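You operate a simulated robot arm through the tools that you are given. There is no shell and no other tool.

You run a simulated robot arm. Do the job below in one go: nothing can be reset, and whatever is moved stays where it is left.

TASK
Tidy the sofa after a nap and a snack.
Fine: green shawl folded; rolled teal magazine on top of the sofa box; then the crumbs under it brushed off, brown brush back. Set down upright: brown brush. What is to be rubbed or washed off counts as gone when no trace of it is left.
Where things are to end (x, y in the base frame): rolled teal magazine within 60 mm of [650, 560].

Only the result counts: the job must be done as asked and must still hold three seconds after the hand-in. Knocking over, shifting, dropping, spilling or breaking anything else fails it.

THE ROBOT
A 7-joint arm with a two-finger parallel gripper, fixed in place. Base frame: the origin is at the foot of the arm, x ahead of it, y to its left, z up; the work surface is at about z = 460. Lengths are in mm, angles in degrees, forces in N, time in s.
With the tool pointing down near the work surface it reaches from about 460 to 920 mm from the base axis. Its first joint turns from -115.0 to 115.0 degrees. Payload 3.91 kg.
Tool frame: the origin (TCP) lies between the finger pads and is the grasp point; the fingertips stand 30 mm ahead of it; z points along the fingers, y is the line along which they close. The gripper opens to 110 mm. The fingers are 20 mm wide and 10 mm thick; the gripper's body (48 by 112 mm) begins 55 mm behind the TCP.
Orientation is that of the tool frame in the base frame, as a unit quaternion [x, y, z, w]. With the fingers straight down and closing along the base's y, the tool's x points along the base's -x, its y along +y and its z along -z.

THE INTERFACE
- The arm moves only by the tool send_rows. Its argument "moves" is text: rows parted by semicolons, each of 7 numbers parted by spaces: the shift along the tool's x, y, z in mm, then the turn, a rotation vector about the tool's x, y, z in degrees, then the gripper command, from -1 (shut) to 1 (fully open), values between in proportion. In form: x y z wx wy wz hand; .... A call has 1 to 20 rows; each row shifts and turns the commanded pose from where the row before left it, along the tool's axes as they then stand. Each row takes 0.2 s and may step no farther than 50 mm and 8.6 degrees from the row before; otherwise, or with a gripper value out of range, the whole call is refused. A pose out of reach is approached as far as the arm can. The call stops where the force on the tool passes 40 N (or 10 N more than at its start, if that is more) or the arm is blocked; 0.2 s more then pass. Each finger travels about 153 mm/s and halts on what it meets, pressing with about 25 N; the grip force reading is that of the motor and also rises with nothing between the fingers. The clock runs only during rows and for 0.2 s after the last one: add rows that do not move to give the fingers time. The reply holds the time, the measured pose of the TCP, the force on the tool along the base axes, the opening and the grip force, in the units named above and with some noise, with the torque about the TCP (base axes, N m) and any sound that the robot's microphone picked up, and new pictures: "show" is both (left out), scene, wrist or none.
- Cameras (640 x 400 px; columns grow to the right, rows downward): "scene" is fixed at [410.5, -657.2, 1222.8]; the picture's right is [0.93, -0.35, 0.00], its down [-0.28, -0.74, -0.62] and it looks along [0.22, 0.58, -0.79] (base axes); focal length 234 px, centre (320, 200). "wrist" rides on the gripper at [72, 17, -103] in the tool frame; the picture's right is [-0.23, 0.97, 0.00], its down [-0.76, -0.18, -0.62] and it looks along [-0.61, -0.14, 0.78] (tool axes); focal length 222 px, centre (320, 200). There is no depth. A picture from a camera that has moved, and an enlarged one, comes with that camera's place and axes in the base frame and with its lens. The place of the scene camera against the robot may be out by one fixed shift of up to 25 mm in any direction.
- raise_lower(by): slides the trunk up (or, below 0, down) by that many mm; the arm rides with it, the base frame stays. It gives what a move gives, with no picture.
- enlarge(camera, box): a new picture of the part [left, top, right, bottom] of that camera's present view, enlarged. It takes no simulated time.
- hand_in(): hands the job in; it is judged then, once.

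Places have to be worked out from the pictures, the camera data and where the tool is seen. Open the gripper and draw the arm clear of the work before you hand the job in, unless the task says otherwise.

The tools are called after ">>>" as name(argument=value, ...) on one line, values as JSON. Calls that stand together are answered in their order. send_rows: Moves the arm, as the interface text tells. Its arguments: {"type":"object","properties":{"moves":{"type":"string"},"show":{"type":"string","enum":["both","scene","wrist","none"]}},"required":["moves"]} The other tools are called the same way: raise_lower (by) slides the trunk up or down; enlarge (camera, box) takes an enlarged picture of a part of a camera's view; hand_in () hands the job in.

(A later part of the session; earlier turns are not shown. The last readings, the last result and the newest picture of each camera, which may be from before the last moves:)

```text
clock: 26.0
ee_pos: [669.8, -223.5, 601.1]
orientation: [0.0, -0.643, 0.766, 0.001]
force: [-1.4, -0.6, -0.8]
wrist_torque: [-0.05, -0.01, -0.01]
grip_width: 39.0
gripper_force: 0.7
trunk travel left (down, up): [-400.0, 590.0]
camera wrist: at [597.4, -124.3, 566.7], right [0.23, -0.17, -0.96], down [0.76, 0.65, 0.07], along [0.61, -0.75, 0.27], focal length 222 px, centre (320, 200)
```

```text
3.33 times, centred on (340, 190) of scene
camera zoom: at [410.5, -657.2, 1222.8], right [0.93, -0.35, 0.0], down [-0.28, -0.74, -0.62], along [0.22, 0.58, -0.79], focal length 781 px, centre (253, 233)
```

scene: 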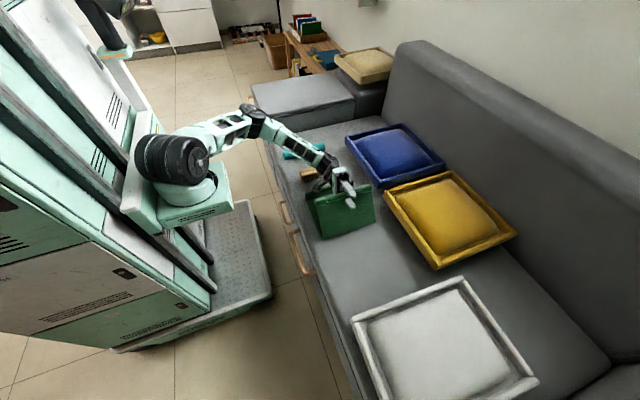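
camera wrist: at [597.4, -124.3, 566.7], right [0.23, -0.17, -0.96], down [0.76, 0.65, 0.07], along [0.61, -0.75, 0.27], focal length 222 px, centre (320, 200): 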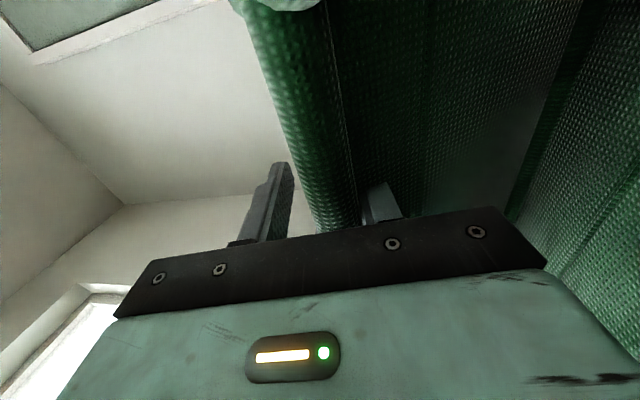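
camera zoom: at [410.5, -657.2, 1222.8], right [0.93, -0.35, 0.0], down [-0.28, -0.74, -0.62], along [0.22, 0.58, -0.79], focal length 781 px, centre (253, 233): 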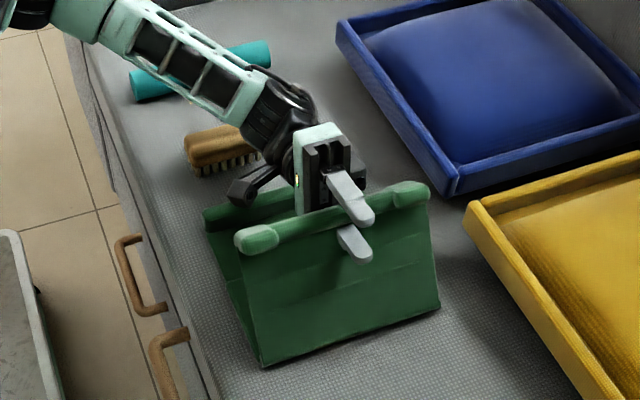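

The flap swings freely and now leans at about 120°, with the hem resting on the lower finger. I'll lower it gently along its arc to about 150°, while pitching the gripper back so the arm stays clear of the base and brush.

>>> send_rows(moves="0 4.1 -8.5 -4 0 0 -0.3;0 4.1 -8.5 -4 0 0 -0.3;0 5.4 -7.3 -4 0 0 -0.3;0 5.4 -7.3 -4 0 0 -0.3;0 6.3 -6 -4 0 0 -0.3;0 6.3 -6 -4 0 0 -0.3;0 7 -4.5 -4 0 0 -0.3;0 7 -4.5 -4 0 0 -0.3;0 7.3 -2.8 -4 0 0 -0.3;0 7.3 -2.8 -4 0 0 -0.3;0 0 0 0 0 0 -0.3", show="both")

>>> enlarge(camera="scene", box=[270, 130, 410, 250])

```text
clock: 27.9
ee_pos: [669.4, -173.1, 566.8]
orientation: [0.003, 0.827, -0.562, -0.003]
force: [3.3, -5.9, 34.2]
wrist_torque: [-2.76, 1.08, -0.48]
grip_width: 21.5
gripper_force: 0.0
trunk travel left (down, up): [-400.0, 590.0]
stopped in row 9: the force on the tool passed its limit at 44 N (the readings are from after the stop); the commanded pose is now the measured one
camera wrist: at [597.6, -69.5, 589.8], right [0.23, 0.36, -0.91], down [0.77, 0.51, 0.39], along [0.6, -0.78, -0.16], focal length 222 px, centre (320, 200)
```

scene: 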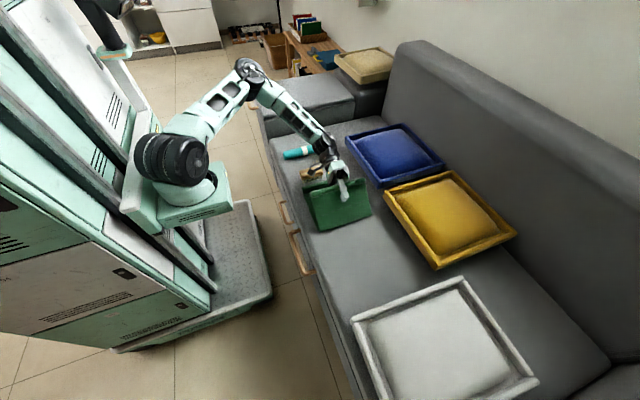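
wrist: 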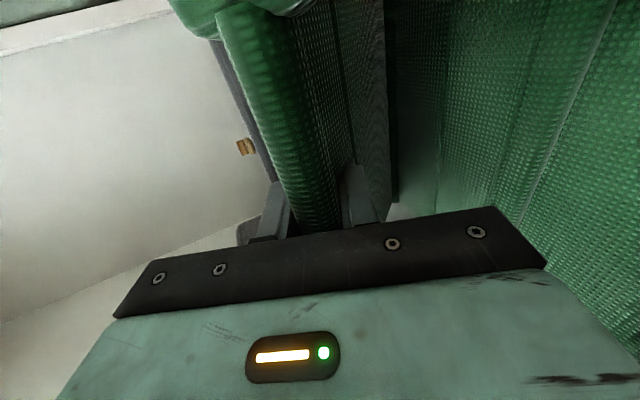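

```text
3.33 times, centred on (340, 190) of scene
camera zoom: at [410.5, -657.2, 1222.8], right [0.93, -0.35, 0.0], down [-0.28, -0.74, -0.62], along [0.22, 0.58, -0.79], focal length 781 px, centre (253, 233)
```

zoom: 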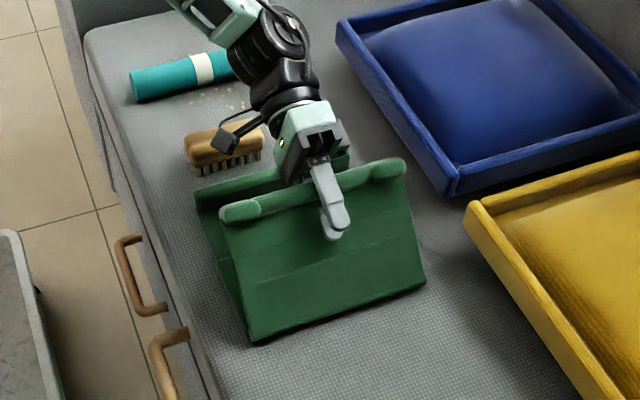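

The move stopped at 44 N with the fingers forced together, so something is wedged and the base has slid about 40 mm towards the brush. I'll look closely before acting.

>>> enlarge(camera="wrist", box=[160, 0, 440, 240])

>>> enlarge(camera="scene", box=[295, 150, 385, 240])

```text
1.67 times, centred on (300, 120) of wrist
camera zoom: at [597.6, -69.5, 589.8], right [0.23, 0.36, -0.91], down [0.77, 0.51, 0.39], along [0.6, -0.78, -0.16], focal length 370 px, centre (353, 333)
```

zoom: 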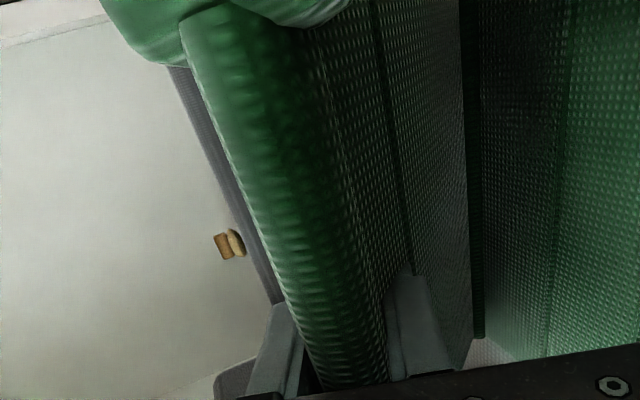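

```text
4.44 times, centred on (340, 195) of scene
camera zoom: at [410.5, -657.2, 1222.8], right [0.93, -0.35, 0.0], down [-0.28, -0.74, -0.62], along [0.22, 0.58, -0.79], focal length 1041 px, centre (231, 222)
```

zoom: 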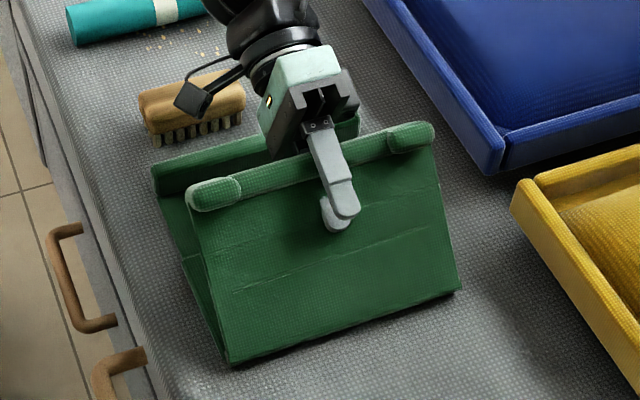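

The hem is jammed near the palm between the partly closed fingers. The hinge is free and the flap is already past 120°, so I'll open the fingers wide to let the hem settle lower, then back out.

>>> send_rows(moves="0 0 0 0 0 0 0.2;0 0 0 0 0 0 0.6;0 0 0 0 0 0 1;0 0 0 0 0 0 1", show="both")

>>> enlarge(camera="scene", box=[295, 150, 385, 240])

```text
clock: 28.2
ee_pos: [669.1, -172.4, 573.5]
orientation: [0.004, 0.824, -0.566, -0.005]
force: [-3.6, 6.7, 54.0]
wrist_torque: [-2.71, 1.29, -0.2]
grip_width: 42.2
gripper_force: 0.0
trunk travel left (down, up): [-400.0, 590.0]
stopped in row 1: the force on the tool passed its limit at 48 N (the readings are from after the stop); the commanded pose is now the measured one
camera wrist: at [597.9, -69.8, 595.2], right [0.23, 0.35, -0.91], down [0.77, 0.51, 0.39], along [0.6, -0.79, -0.15], focal length 222 px, centre (320, 200)
```

scene: 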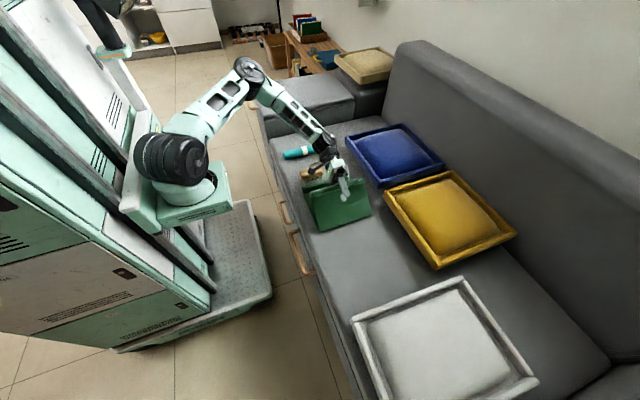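
wrist: 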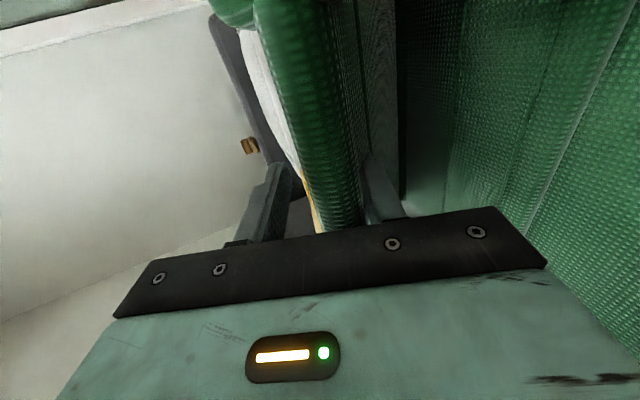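

```text
4.44 times, centred on (340, 195) of scene
camera zoom: at [410.5, -657.2, 1222.8], right [0.93, -0.35, 0.0], down [-0.28, -0.74, -0.62], along [0.22, 0.58, -0.79], focal length 1041 px, centre (231, 222)
```

zoom: 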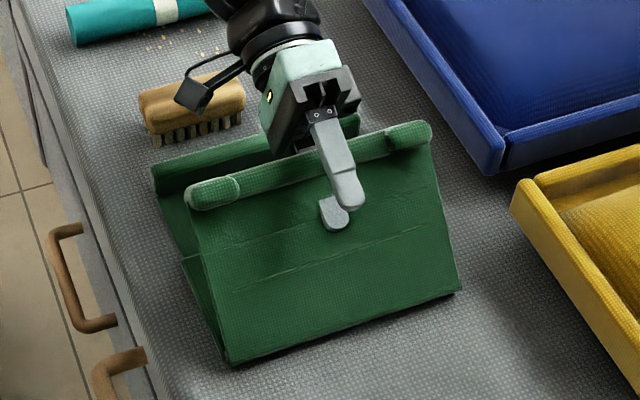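

The lower finger is pressing down into the panel. I'll lift slightly to relieve it, keeping the finger width as it is.

>>> send_rows(moves="0 -4.6 -1.8 0 0 0 -0.25;0 -4.6 -1.8 0 0 0 -0.25;0 0 0 0 0 0 -0.25", show="both")

>>> enlarge(camera="scene", box=[295, 150, 385, 240])

```text
clock: 29.0
ee_pos: [669.6, -172.9, 575.6]
orientation: [0.002, 0.827, -0.561, -0.003]
force: [-1.7, -8.9, 12.9]
wrist_torque: [-1.68, 0.51, 0.11]
grip_width: 33.5
gripper_force: 0.0
trunk travel left (down, up): [-400.0, 590.0]
camera wrist: at [597.9, -69.6, 599.1], right [0.23, 0.36, -0.91], down [0.77, 0.51, 0.39], along [0.6, -0.78, -0.16], focal length 222 px, centre (320, 200)
```

scene: 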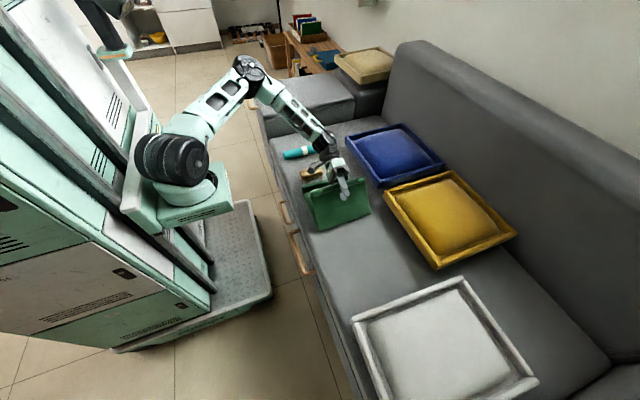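
wrist: 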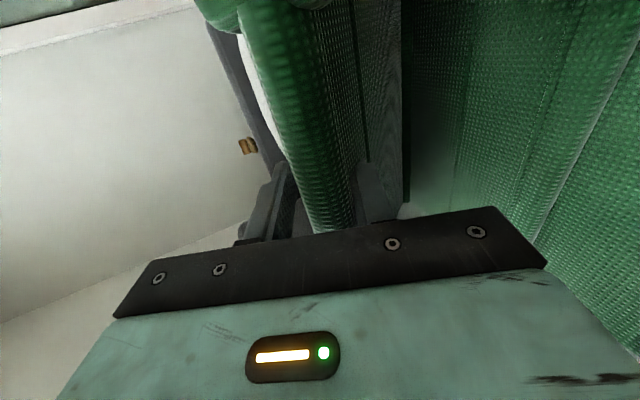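

```text
4.44 times, centred on (340, 195) of scene
camera zoom: at [410.5, -657.2, 1222.8], right [0.93, -0.35, 0.0], down [-0.28, -0.74, -0.62], along [0.22, 0.58, -0.79], focal length 1041 px, centre (231, 222)
```

zoom: 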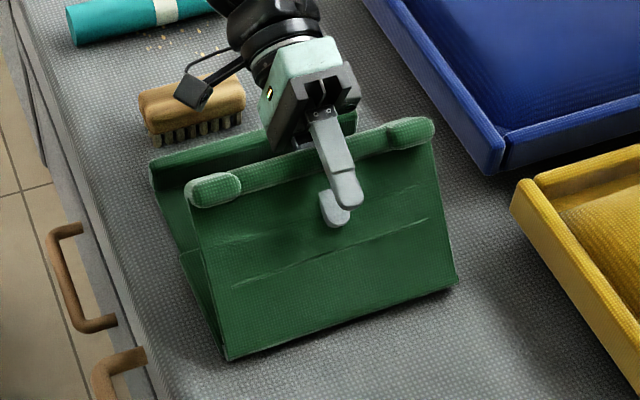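

The force dropped to 13 N. I'll lift a little more and begin backing the fingers out along their own axis.

>>> send_rows(moves="0 -4.6 -1.8 0 0 0 -0.25;0 0 -8 0 0 0 -0.25;0 0 -8 0 0 0 -0.25;0 0 -8 0 0 0 -0.25;0 0 0 0 0 0 -0.25", show="both")

>>> enlarge(camera="scene", box=[295, 150, 385, 240])

```text
clock: 30.2
ee_pos: [670.6, -150.3, 590.5]
orientation: [0.002, 0.828, -0.561, -0.003]
force: [-0.7, 0.3, -1.0]
wrist_torque: [-0.02, 0.02, 0.02]
grip_width: 41.5
gripper_force: 0.1
trunk travel left (down, up): [-400.0, 590.0]
camera wrist: at [598.5, -46.6, 612.9], right [0.23, 0.36, -0.91], down [0.77, 0.51, 0.39], along [0.6, -0.78, -0.16], focal length 222 px, centre (320, 200)
```

scene: 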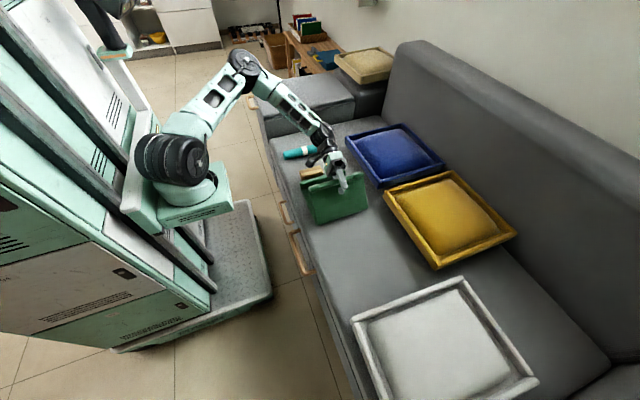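
wrist: 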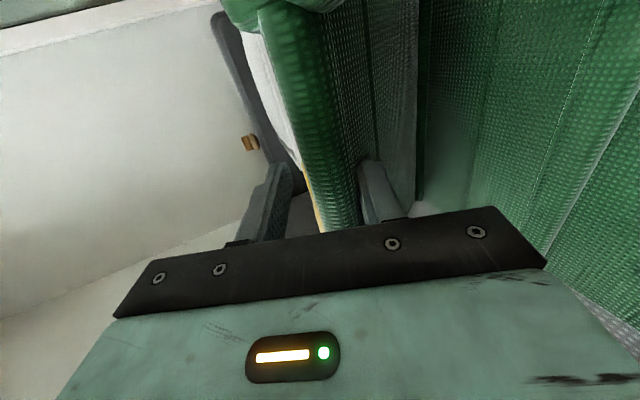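

```text
4.44 times, centred on (340, 195) of scene
camera zoom: at [410.5, -657.2, 1222.8], right [0.93, -0.35, 0.0], down [-0.28, -0.74, -0.62], along [0.22, 0.58, -0.79], focal length 1041 px, centre (231, 222)
```

zoom: 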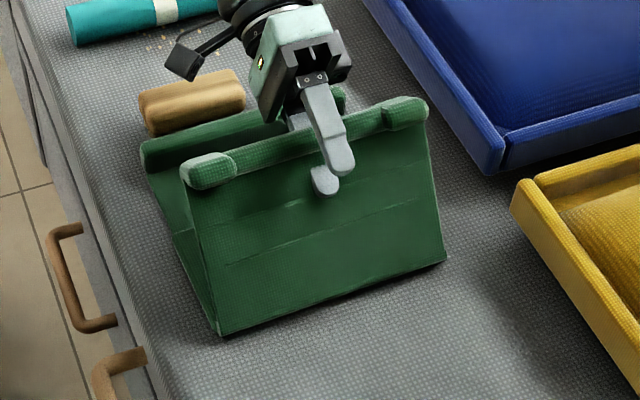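

The force is now about zero, but the shawl slid along with the gripper. I'll look at how the lower finger sits against the panel before moving on.

>>> enlarge(camera="wrist", box=[200, 60, 460, 240])

>>> enlarge(camera="scene", box=[300, 150, 370, 210])

```text
2.22 times, centred on (330, 150) of wrist
camera zoom: at [598.5, -46.6, 612.9], right [0.23, 0.36, -0.91], down [0.77, 0.51, 0.39], along [0.6, -0.78, -0.16], focal length 494 px, centre (298, 311)
```

zoom: 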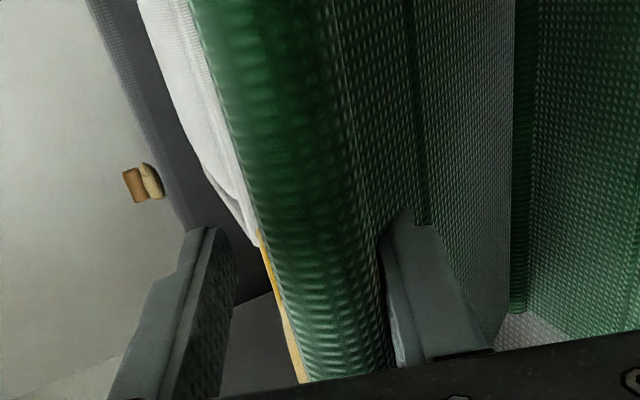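

```text
6.67 times, centred on (335, 180) of scene
camera zoom: at [410.5, -657.2, 1222.8], right [0.93, -0.35, 0.0], down [-0.28, -0.74, -0.62], along [0.22, 0.58, -0.79], focal length 1561 px, centre (220, 333)
```

zoom: 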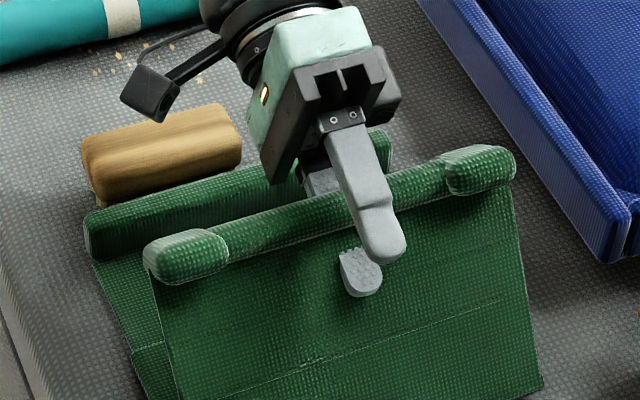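

The lower fingertip has passed through the cloth panel, so tilting it pried at the shawl. With the force now at zero, I'll back out along the finger axis in small steps and watch whether the shawl follows.

>>> send_rows(moves="0 0 -4 0.5 0 0 -0.25;0 0 -4 0.5 0 0 -0.25;0 0 -4 0 0 0 -0.25;0 0 0 0 0 0 -0.25", show="both")

>>> enlarge(camera="scene", box=[300, 150, 370, 210])

```text
clock: 31.2
ee_pos: [671.4, -139.9, 594.8]
orientation: [0.004, 0.823, -0.569, -0.005]
force: [-0.5, -0.2, -0.4]
wrist_torque: [0.0, 0.01, 0.01]
grip_width: 41.3
gripper_force: 0.0
trunk travel left (down, up): [-400.0, 590.0]
camera wrist: at [598.5, -35.4, 615.7], right [0.23, 0.34, -0.91], down [0.77, 0.51, 0.38], along [0.6, -0.79, -0.15], focal length 222 px, centre (320, 200)
```

scene: 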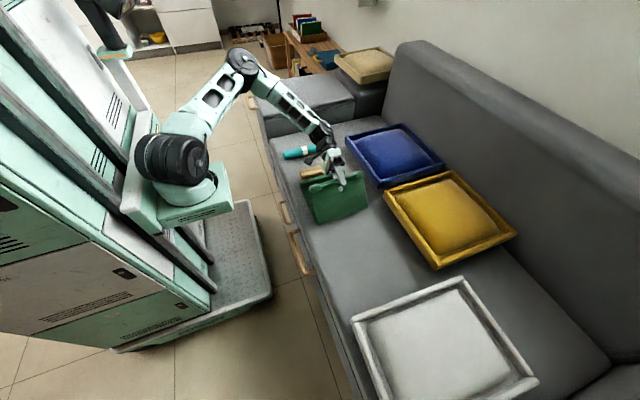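
wrist: 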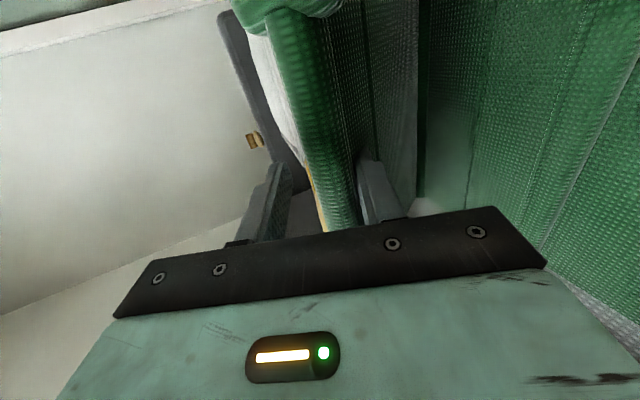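

```text
6.67 times, centred on (335, 180) of scene
camera zoom: at [410.5, -657.2, 1222.8], right [0.93, -0.35, 0.0], down [-0.28, -0.74, -0.62], along [0.22, 0.58, -0.79], focal length 1561 px, centre (220, 333)
```

zoom: 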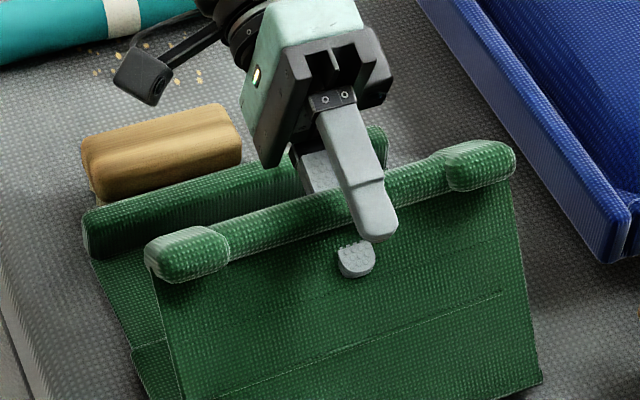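

Good: the finger is sliding out of the panel and the shawl is staying put. I'll keep backing out along the same line.

>>> send_rows(moves="0 0 -5 0 0 0 -0.25;0 0 -5 0 0 0 -0.25;0 0 -5 0 0 0 -0.25;0 0 -5 0 0 0 -0.25;0 0 0 0 0 0 -0.25", show="both")

>>> enlarge(camera="scene", box=[300, 150, 370, 210])

```text
clock: 32.4
ee_pos: [670.6, -120.4, 600.8]
orientation: [0.002, 0.823, -0.568, -0.004]
force: [-0.6, 1.1, -0.1]
wrist_torque: [0.01, 0.02, 0.02]
grip_width: 41.5
gripper_force: 0.4
trunk travel left (down, up): [-400.0, 590.0]
camera wrist: at [598.8, -16.9, 622.6], right [0.23, 0.34, -0.91], down [0.77, 0.51, 0.38], along [0.6, -0.79, -0.15], focal length 222 px, centre (320, 200)
```

scene: 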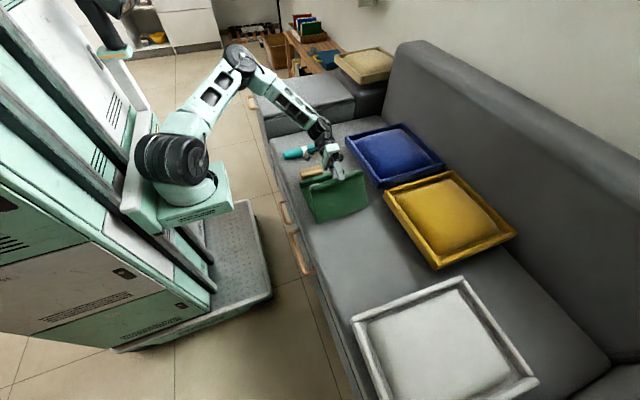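
wrist: 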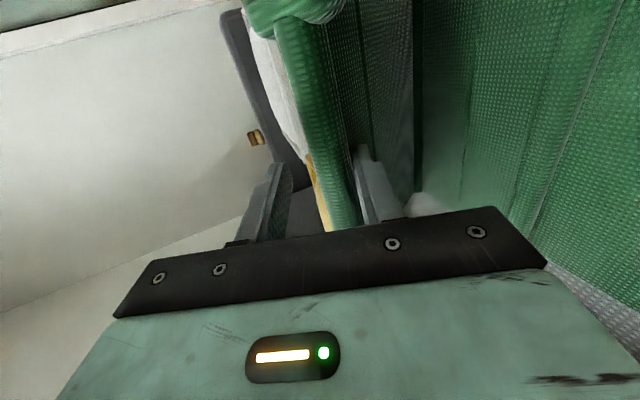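

```text
6.67 times, centred on (335, 180) of scene
camera zoom: at [410.5, -657.2, 1222.8], right [0.93, -0.35, 0.0], down [-0.28, -0.74, -0.62], along [0.22, 0.58, -0.79], focal length 1561 px, centre (220, 333)
```

zoom: 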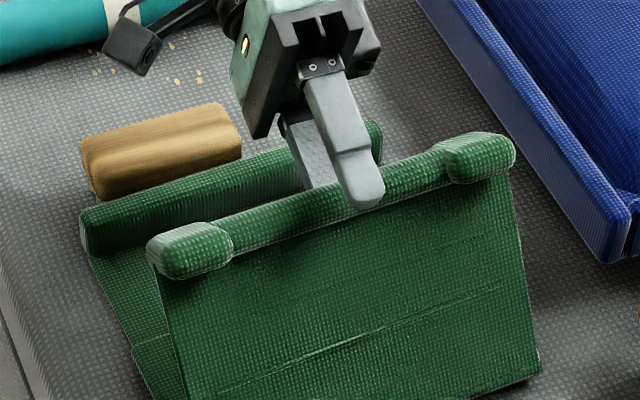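

The lower finger is clear of the panel. I'll back out fully to see whether the flap stands or falls.

>>> send_rows(moves="0 0 -6 0 0 0 -0.25;0 0 -6 0 0 0 -0.25;0 0 -8 0 0 0 -0.25;0 0 -10 0 0 0 -0.25;0 0 -10 0 0 0 -0.25;0 0 0 0 0 0 -0.25", show="both")

>>> enlarge(camera="scene", box=[290, 140, 390, 230])

```text
clock: 33.8
ee_pos: [670.9, -83.0, 614.8]
orientation: [0.002, 0.823, -0.568, -0.003]
force: [0.3, 0.3, 0.7]
wrist_torque: [0.02, 0.0, -0.02]
grip_width: 41.3
gripper_force: 0.1
trunk travel left (down, up): [-400.0, 590.0]
camera wrist: at [598.7, 21.0, 636.3], right [0.23, 0.34, -0.91], down [0.77, 0.51, 0.38], along [0.6, -0.79, -0.15], focal length 222 px, centre (320, 200)
```

scene: 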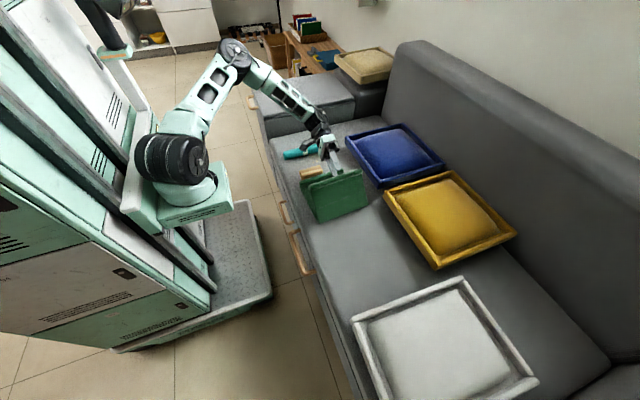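
wrist: 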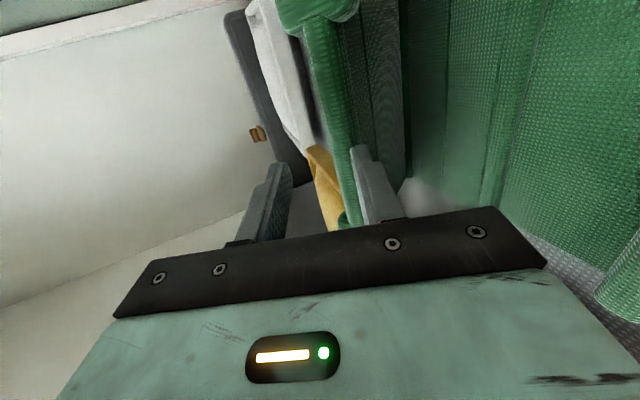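

```text
4.44 times, centred on (340, 185) of scene
camera zoom: at [410.5, -657.2, 1222.8], right [0.93, -0.35, 0.0], down [-0.28, -0.74, -0.62], along [0.22, 0.58, -0.79], focal length 1041 px, centre (231, 267)
```

zoom: 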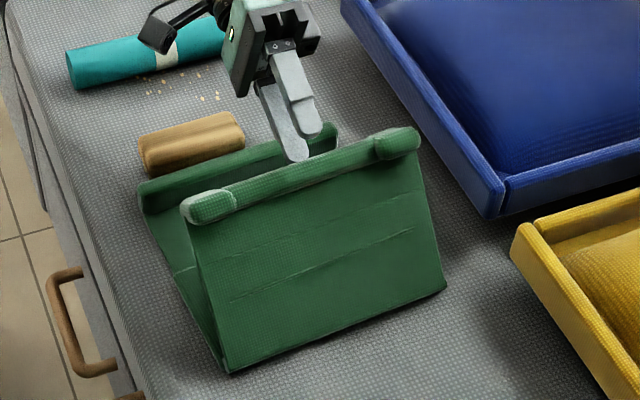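

The flap stands at about 120°, but the hem may still be resting on the lower fingertip. I'll retreat further and check.

>>> send_rows(moves="0 0 -10 0 0 0 -0.25;0 0 -10 0 0 0 -0.25;0 0 -10 0 0 0 -0.25;0 0 -10 0 0 0 -0.25;0 0 0 0 0 0 -0.25", show="both")

>>> enlarge(camera="scene", box=[290, 140, 390, 230])

```text
clock: 35.0
ee_pos: [671.0, -45.9, 629.2]
orientation: [0.001, 0.823, -0.568, -0.003]
force: [0.1, 0.7, -0.4]
wrist_torque: [0.02, 0.04, -0.01]
grip_width: 41.4
gripper_force: 0.0
trunk travel left (down, up): [-400.0, 590.0]
camera wrist: at [599.3, 58.0, 650.4], right [0.23, 0.34, -0.91], down [0.77, 0.51, 0.38], along [0.6, -0.79, -0.15], focal length 222 px, centre (320, 200)
```

scene: 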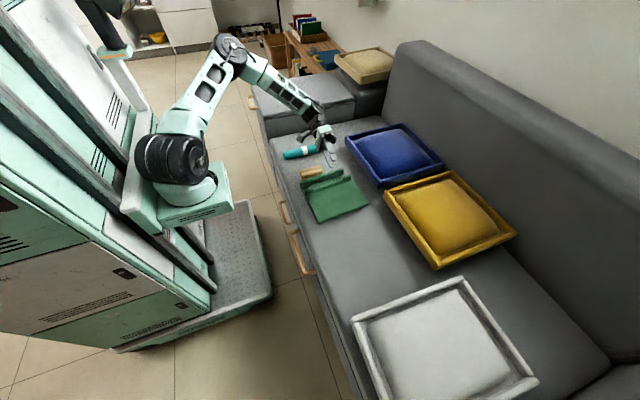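
wrist: 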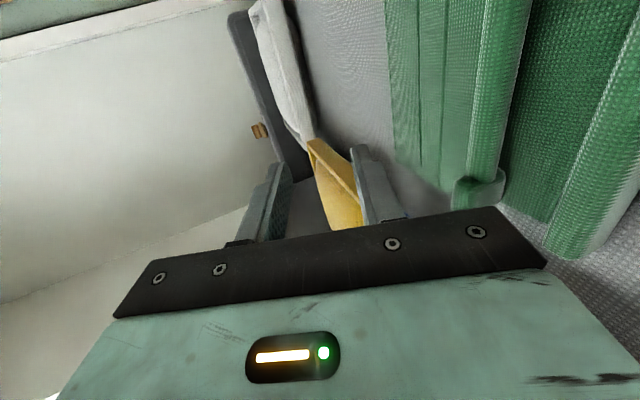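

```text
4.44 times, centred on (340, 185) of scene
camera zoom: at [410.5, -657.2, 1222.8], right [0.93, -0.35, 0.0], down [-0.28, -0.74, -0.62], along [0.22, 0.58, -0.79], focal length 1041 px, centre (231, 267)
```

zoom: 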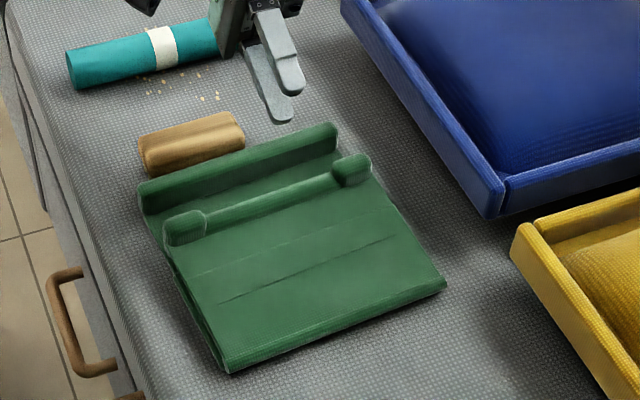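

The flap has dropped onto the base, so the shawl looks folded. I'll inspect it, then move away upward.

>>> enlarge(camera="scene", box=[295, 160, 375, 230])

>>> send_rows(moves="0 -20 -15 -8 0 0 -0.25;0 -20 -15 -8 0 0 -0.25;0 -20 -15 -8 0 0 -0.25;0 -15 -15 -8 0 0 0.3;0 -10 -15 -8 0 0 0.6;0 0 -10 -8 0 0 1;0 0 -10 -8 0 0 1;0 0 -5 -8 0 0 1;0 0 0 -5.2 0 0 1;0 0 0 0 0 0 1", show="both")

```text
5.71 times, centred on (335, 195) of scene
camera zoom: at [410.5, -657.2, 1222.8], right [0.93, -0.35, 0.0], down [-0.28, -0.74, -0.62], along [0.22, 0.58, -0.79], focal length 1338 px, centre (234, 229)
```

zoom: 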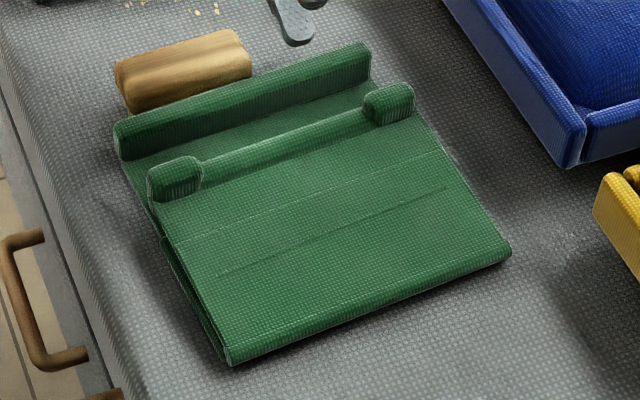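

```text
clock: 37.2
ee_pos: [672.7, -24.2, 766.4]
orientation: [0.003, 1.0, -0.001, -0.002]
force: [-0.5, -0.7, -0.6]
wrist_torque: [0.01, 0.01, 0.0]
grip_width: 110.0
gripper_force: 0.0
trunk travel left (down, up): [-400.0, 590.0]
camera wrist: at [599.3, -6.2, 869.5], right [0.23, 0.97, 0.0], down [0.76, -0.18, 0.62], along [0.6, -0.15, -0.78], focal length 222 px, centre (320, 200)
```

scene: 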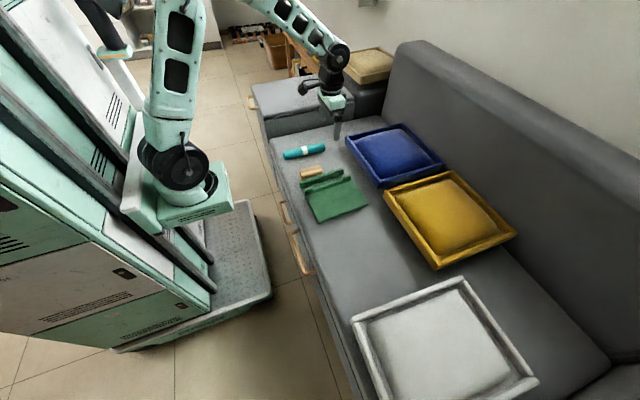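
wrist: 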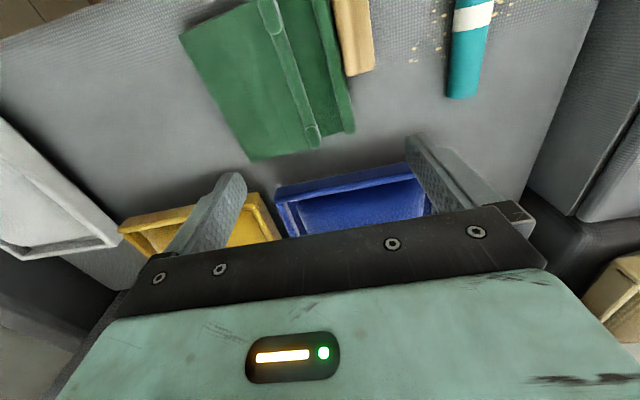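

The shawl is folded flat with its hem next to the base bar, which sits right against the brush. Next is the magazine, so I'll move over it at about (645, 198).

>>> send_rows(moves="4 32 18 0 0 0 1;4 32 18 0 0 0 1;4 32 18 0 0 0 1;4 32 18 0 0 0 1;4 32 18 0 0 0 1;4 32 18 0 0 0 1;4 30 18 0 0 0 1;0 0 0 0 0 0 1;0 0 0 0 0 0 1", show="both")

>>> enlarge(camera="wrist", box=[180, 0, 440, 200])

```text
clock: 39.2
ee_pos: [646.3, 199.1, 637.6]
orientation: [0.004, 1.0, -0.001, -0.002]
force: [0.1, 0.0, -0.9]
wrist_torque: [0.01, -0.04, 0.01]
grip_width: 109.9
gripper_force: 0.2
trunk travel left (down, up): [-400.0, 590.0]
camera wrist: at [572.7, 216.5, 742.0], right [0.23, 0.97, 0.0], down [0.76, -0.18, 0.62], along [0.6, -0.15, -0.78], focal length 222 px, centre (320, 200)
```

scene: 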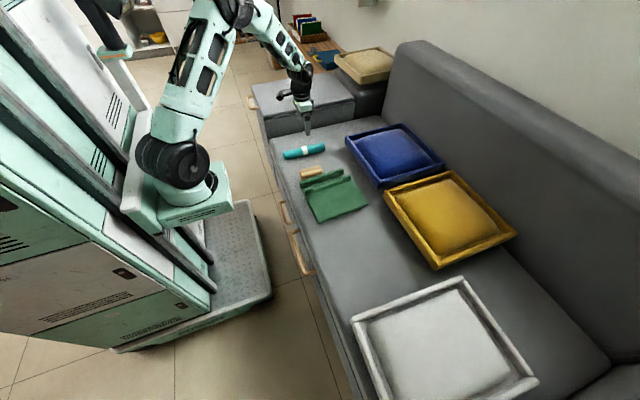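
wrist: 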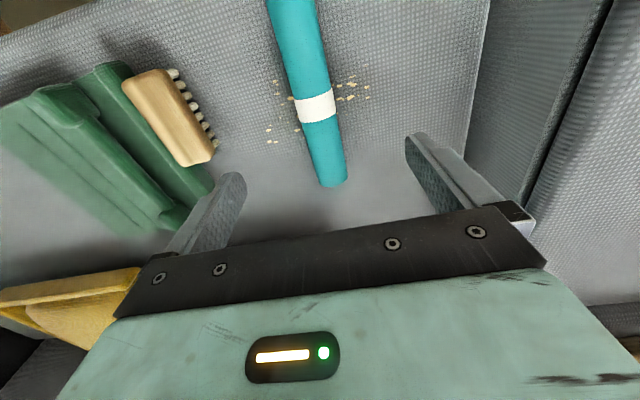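

```text
2.00 times, centred on (310, 100) of wrist
camera zoom: at [572.7, 216.5, 742.0], right [0.23, 0.97, 0.0], down [0.76, -0.18, 0.62], along [0.6, -0.15, -0.78], focal length 444 px, centre (340, 400)
```

zoom: 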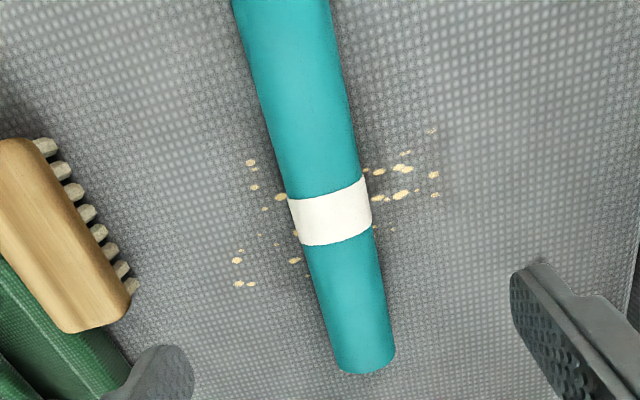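

The roll's axis is near y≈195, about 43 mm thick, and the crumbs span about x 605–685, y 118–260. I'll lower over the band with the fingers open.

>>> send_rows(moves="3 -3 30 0 0 0 1;0 0 30 0 0 0 1;0 0 30 0 0 0 0.7;0 0 25 0 0 0 0.5;0 0 15 0 0 0 0.5;0 0 5 0 0 0 0.5;0 0 0 0 0 0 0.5", show="both")

```text
clock: 40.8
ee_pos: [643.3, 194.8, 504.0]
orientation: [0.004, 1.0, -0.001, -0.002]
force: [-0.2, 0.3, 0.2]
wrist_torque: [-0.01, -0.01, 0.02]
grip_width: 82.5
gripper_force: 0.0
trunk travel left (down, up): [-400.0, 590.0]
camera wrist: at [569.7, 212.9, 607.6], right [0.23, 0.97, 0.0], down [0.76, -0.18, 0.62], along [0.6, -0.15, -0.78], focal length 222 px, centre (320, 200)
```

scene: 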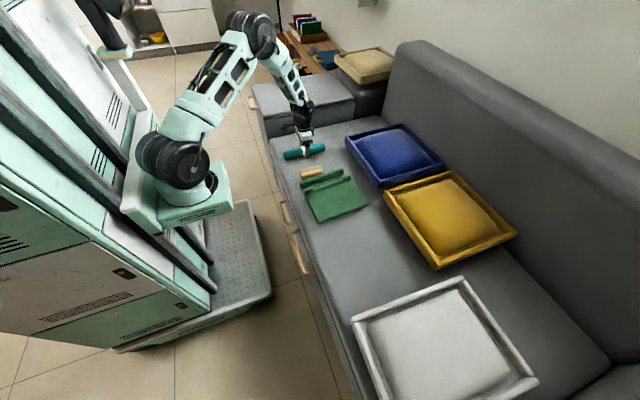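
wrist: 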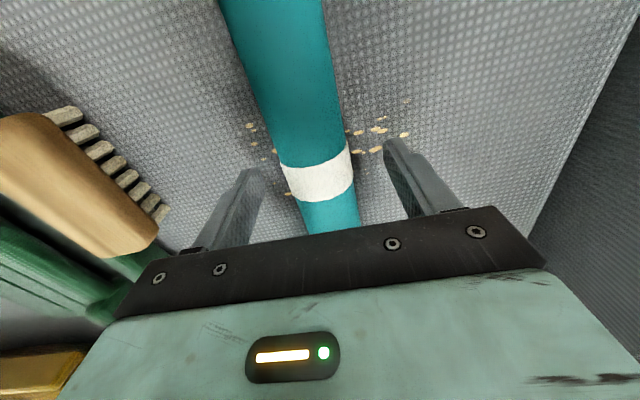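

The roll is well between the fingers. I'll lower 6 mm more and close.

>>> send_rows(moves="0 -1 6 0 0 0 0.5;0 0 0 0 0 0 0;0 0 0 0 0 0 -0.5;0 0 0 0 0 0 -1;0 0 0 0 0 0 -1;0 0 0 0 0 0 -1", show="wrist")

```text
clock: 42.2
ee_pos: [641.8, 194.0, 498.5]
orientation: [0.004, 1.0, -0.001, -0.002]
force: [-0.6, 0.2, -0.1]
wrist_torque: [0.03, 0.02, 0.12]
grip_width: 37.7
gripper_force: 24.7
trunk travel left (down, up): [-400.0, 590.0]
camera wrist: at [569.6, 211.6, 602.2], right [0.23, 0.97, 0.0], down [0.76, -0.18, 0.62], along [0.6, -0.15, -0.78], focal length 222 px, centre (320, 200)
```

wrist: 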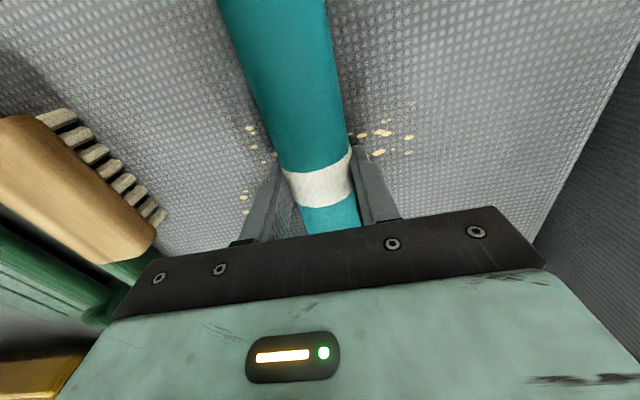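

The roll is gripped at a 38 mm width. I'll lift straight up to z≈680, then carry it over the box.

>>> send_rows(moves="0 0 -10 0 0 0 -1;0 0 -30 0 0 0 -1;0 0 -35 0 0 0 -1;0 0 -35 0 0 0 -1;0 0 -35 0 0 0 -1;0 0 -35 0 0 0 -1;0 30 0 0 0 0 -1;0 40 0 0 0 0 -1;0 40 0 0 0 0 -1;-2 40 0 0 0 0 -1;-2 40 0 0 0 0 -1;-2 40 0 0 0 0 -1;-2 40 0 0 0 0 -1;0 40 0 0 0 0 -1;0 30 0 0 0 0 -1;0 26 0 0 0 0 -1;0 0 0 0 0 0 -1;0 0 0 0 0 0 -1", show="both")

```text
clock: 46.0
ee_pos: [606.2, 487.9, 676.3]
orientation: [0.005, 1.0, -0.002, -0.001]
force: [0.6, 0.5, -1.0]
wrist_torque: [0.01, -0.01, 0.0]
grip_width: 37.4
gripper_force: 24.5
out of reach, approached as far as the arm can: row 13, 14, 15, 16
trunk travel left (down, up): [-400.0, 590.0]
camera wrist: at [533.9, 506.4, 779.6], right [0.24, 0.97, 0.0], down [0.76, -0.18, 0.62], along [0.6, -0.15, -0.78], focal length 222 px, centre (320, 200)
```

scene: 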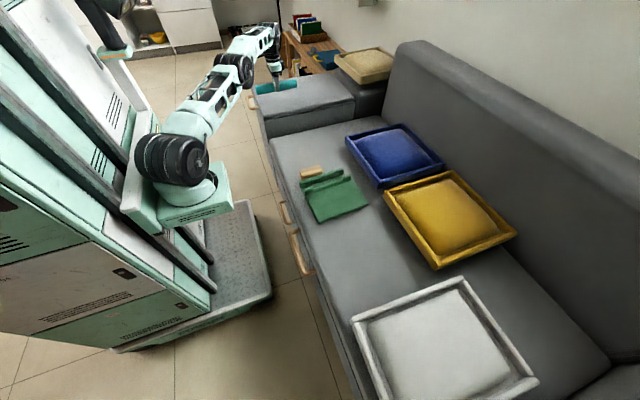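
wrist: 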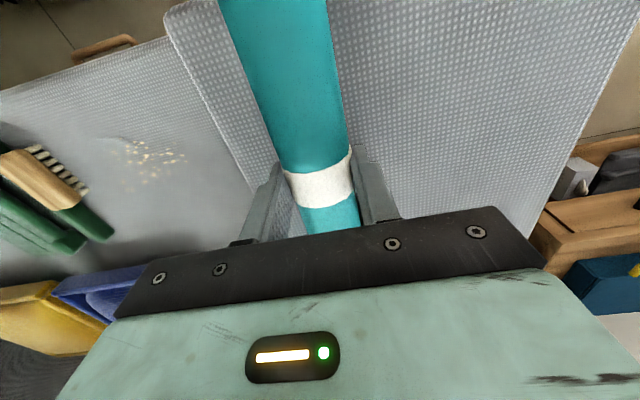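

The arm can't reach the spot at this height with the trunk where it is. I'll raise the trunk 150 mm so the shoulder is higher, then continue.

>>> raise_lower(by=150)

```text
clock: 47.8
ee_pos: [606.5, 487.6, 825.4]
orientation: [0.005, 1.0, -0.001, -0.002]
force: [0.1, 0.5, -1.5]
wrist_torque: [-0.01, 0.02, 0.0]
grip_width: 37.9
gripper_force: 24.8
trunk travel left (down, up): [-550.0, 440.0]
```

Next I'll lower the tool back towards z≈700 before moving outwards.

>>> send_rows(moves="0 0 30 0 0 0 -1;0 0 30 0 0 0 -1;0 0 30 0 0 0 -1;0 0 30 0 0 0 -1;0 0 0 0 0 0 -1", show="none")

```text
clock: 49.0
ee_pos: [605.7, 486.8, 704.7]
orientation: [0.005, 1.0, -0.001, -0.002]
force: [0.5, -0.3, -1.5]
wrist_torque: [0.01, 0.01, 0.04]
grip_width: 37.8
gripper_force: 24.8
trunk travel left (down, up): [-550.0, 440.0]
```

The command is back in step with the measured pose at z≈705. I'll move out to (650, 560).

>>> send_rows(moves="-11 18 0 0 0 0 -1;-11 18 0 0 0 0 -1;-11 18 0 0 0 0 -1;-11 19 0 0 0 0 -1;0 0 0 0 0 0 -1;0 0 0 0 0 0 -1", show="both")

```text
clock: 50.4
ee_pos: [607.1, 487.4, 706.1]
orientation: [0.004, 1.0, -0.001, -0.003]
force: [-0.2, 0.4, -1.6]
wrist_torque: [0.02, -0.02, 0.02]
grip_width: 37.8
gripper_force: 25.0
out of reach, approached as far as the arm can: row 1, 2, 3, 4
trunk travel left (down, up): [-550.0, 440.0]
camera wrist: at [534.0, 506.4, 810.5], right [0.24, 0.97, 0.0], down [0.76, -0.18, 0.62], along [0.6, -0.15, -0.78], focal length 222 px, centre (320, 200)
```

scene: 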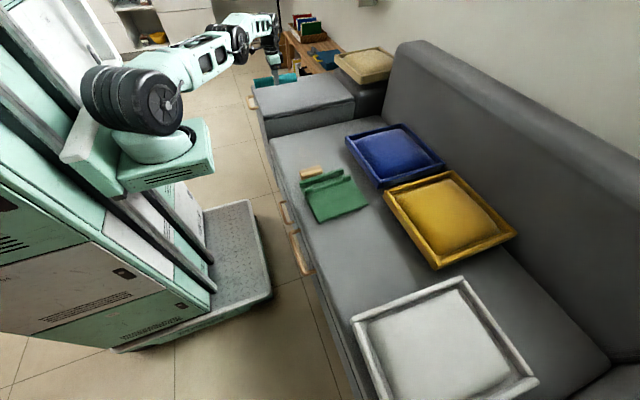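
wrist: 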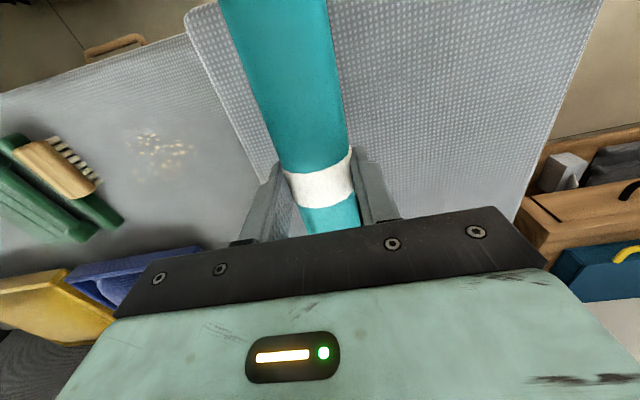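

Raising the trunk didn't change the limit, so it's probably a joint limit from holding the gripper's heading fixed. I'll let the gripper's heading turn with the arm's azimuth and try again.

>>> send_rows(moves="0 0 0 0 0 -8 -1;0 0 0 0 0 -8 -1;0 0 0 0 0 -8 -1;0 0 0 0 0 -8 -1;0 0 0 0 0 0 -1", show="none")

```text
clock: 51.6
ee_pos: [606.0, 487.9, 705.3]
orientation: [-0.272, 0.962, -0.001, -0.003]
force: [0.8, -0.4, -2.0]
wrist_torque: [0.0, 0.0, 0.02]
grip_width: 37.6
gripper_force: 24.9
trunk travel left (down, up): [-550.0, 440.0]
```

>>> send_rows(moves="-18.9 9.8 0 0 0 0 -1;-18.9 9.8 0 0 0 0 -1;0 0 0 0 0 0 -1", show="none")

```text
clock: 52.4
ee_pos: [605.6, 488.2, 709.0]
orientation: [-0.271, 0.963, 0.0, -0.002]
force: [-0.3, 0.0, -1.0]
wrist_torque: [-0.02, 0.0, 0.0]
grip_width: 37.7
gripper_force: 25.5
out of reach, approached as far as the arm can: row 1, 2
trunk travel left (down, up): [-550.0, 440.0]
```

Still limited, so it may be true reach at this height relative to the shoulder. I'll raise the trunk another 100 mm and lower the tool by the same amount, so the arm works lower relative to its shoulder.

>>> raise_lower(by=100)

>>> send_rows(moves="0 0 30 0 0 0 -1;0 0 30 0 0 0 -1;0 0 30 0 0 0 -1;0 0 15 0 0 0 -1;0 0 0 0 0 0 -1;-18.9 9.8 0 0 0 0 -1;-18.9 9.8 0 0 0 0 -1;0 0 0 0 0 0 -1", show="both")

```text
clock: 53.7
ee_pos: [606.5, 487.6, 807.9]
orientation: [-0.272, 0.962, -0.001, -0.003]
force: [-0.1, -0.6, -0.7]
wrist_torque: [0.03, 0.05, -0.01]
grip_width: 37.5
gripper_force: 24.8
trunk travel left (down, up): [-650.0, 340.0]
```

```text
clock: 55.5
ee_pos: [598.7, 476.0, 711.0]
orientation: [-0.271, 0.963, -0.001, -0.003]
force: [0.2, 0.1, -1.6]
wrist_torque: [0.0, -0.01, -0.01]
grip_width: 37.6
gripper_force: 25.1
out of reach, approached as far as the arm can: row 1, 2, 3, 6, 7
trunk travel left (down, up): [-650.0, 340.0]
camera wrist: at [527.3, 452.9, 814.6], right [-0.32, 0.95, 0.0], down [0.74, 0.25, 0.62], along [0.59, 0.19, -0.78], focal length 222 px, centre (320, 200)
```

scene: 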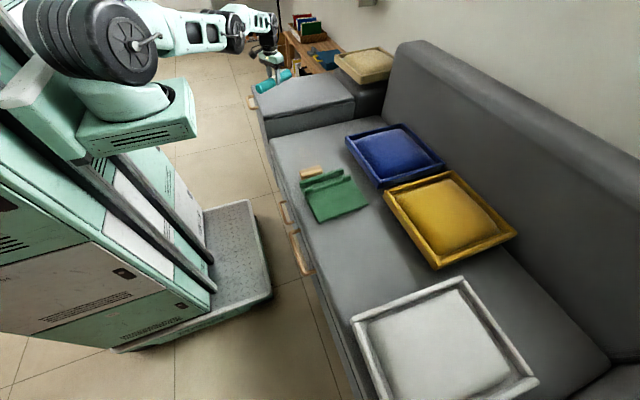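
wrist: 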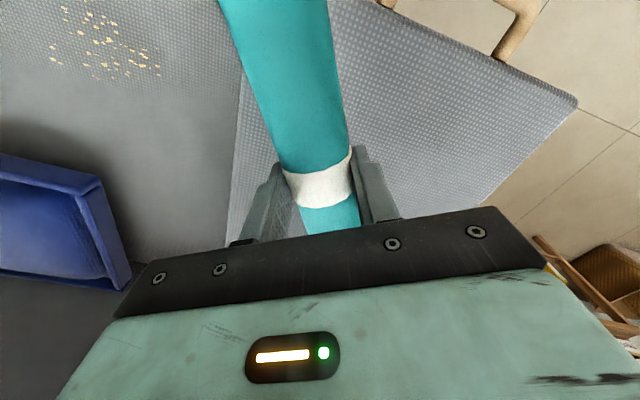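

The reach looks capped at about 780 mm in this arm posture, although the arm reached 792 mm at the shawl earlier. I'll look at the arm posture.

>>> enlarge(camera="scene", box=[0, 0, 320, 160])

```text
2.00 times, centred on (160, 80) of scene
camera zoom: at [410.5, -657.2, 1222.8], right [0.93, -0.35, 0.0], down [-0.28, -0.74, -0.62], along [0.22, 0.58, -0.79], focal length 468 px, centre (640, 440)
```

zoom: 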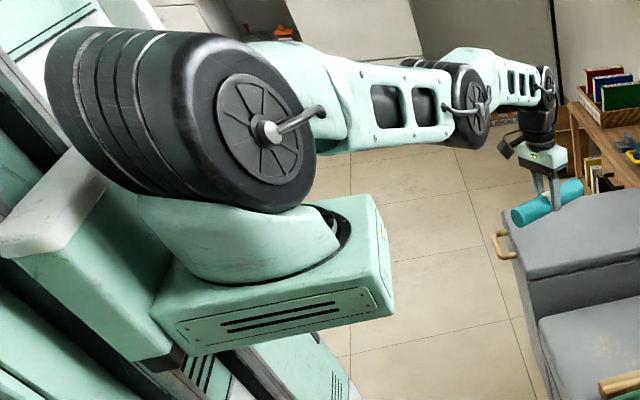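

The arm is nearly straight, so straight-down reach really does top out near 780 mm here. I'll go up, lower the trunk back, and turn the roll tangential to the arm. Tilting the gripper outwards is then only a roll about the magazine's own axis, and it gains reach.

>>> send_rows(moves="10 0 -40 0 0 0 -1;0 0 -40 0 0 0 -1;0 0 -40 0 0 0 -1;0 0 -40 0 0 0 -1;0 0 -40 0 0 0 -1;0 0 0 0 0 0 -1", show="none")

>>> raise_lower(by=-220)

```text
clock: 56.9
ee_pos: [602.9, 490.6, 907.4]
orientation: [-0.271, 0.963, -0.002, -0.003]
force: [0.0, 0.1, -1.7]
wrist_torque: [-0.01, 0.02, 0.01]
grip_width: 37.8
gripper_force: 25.0
out of reach, approached as far as the arm can: row 1, 2, 3
trunk travel left (down, up): [-650.0, 340.0]
```

```text
clock: 59.2
ee_pos: [603.4, 489.1, 687.1]
orientation: [-0.271, 0.962, -0.001, -0.003]
force: [-0.2, -0.6, -0.9]
wrist_torque: [0.02, 0.0, 0.01]
grip_width: 37.7
gripper_force: 25.1
trunk travel left (down, up): [-430.0, 560.0]
```

The trunk is now at +30 and the TCP at (603, 489, 687). I'll turn the gripper by about −80° in heading so the closing direction is radial.

>>> send_rows(moves="0 0 0 0 0 8 -1;0 0 0 0 0 8 -1;0 0 0 0 0 8 -1;0 0 0 0 0 8 -1;0 0 0 0 0 8 -1;0 0 0 0 0 8 -1;0 0 0 0 0 8 -1;0 0 0 0 0 8 -1;0 0 0 0 0 8 -1;0 0 0 0 0 8 -1;0 0 0 0 0 0 -1", show="both")

```text
clock: 61.6
ee_pos: [603.0, 488.5, 686.6]
orientation: [0.412, 0.911, -0.003, -0.001]
force: [-0.5, 0.5, -1.3]
wrist_torque: [0.0, 0.02, 0.01]
grip_width: 37.7
gripper_force: 25.7
trunk travel left (down, up): [-430.0, 560.0]
camera wrist: at [567.0, 556.0, 791.4], right [0.88, 0.47, -0.01], down [0.37, -0.69, 0.62], along [0.29, -0.55, -0.78], focal length 222 px, centre (320, 200)
```

scene: 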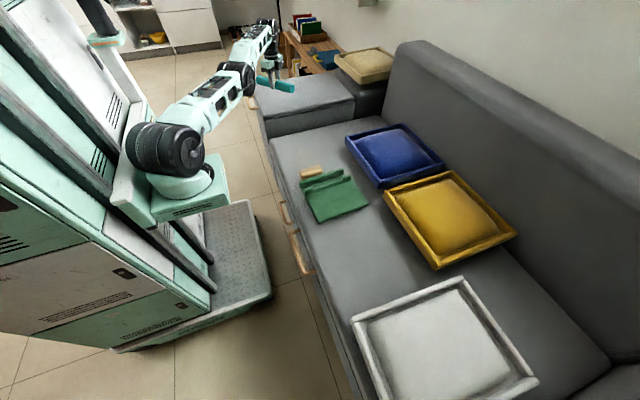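
wrist: 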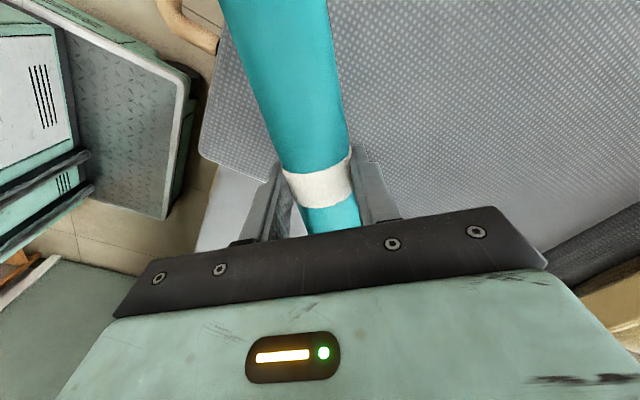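

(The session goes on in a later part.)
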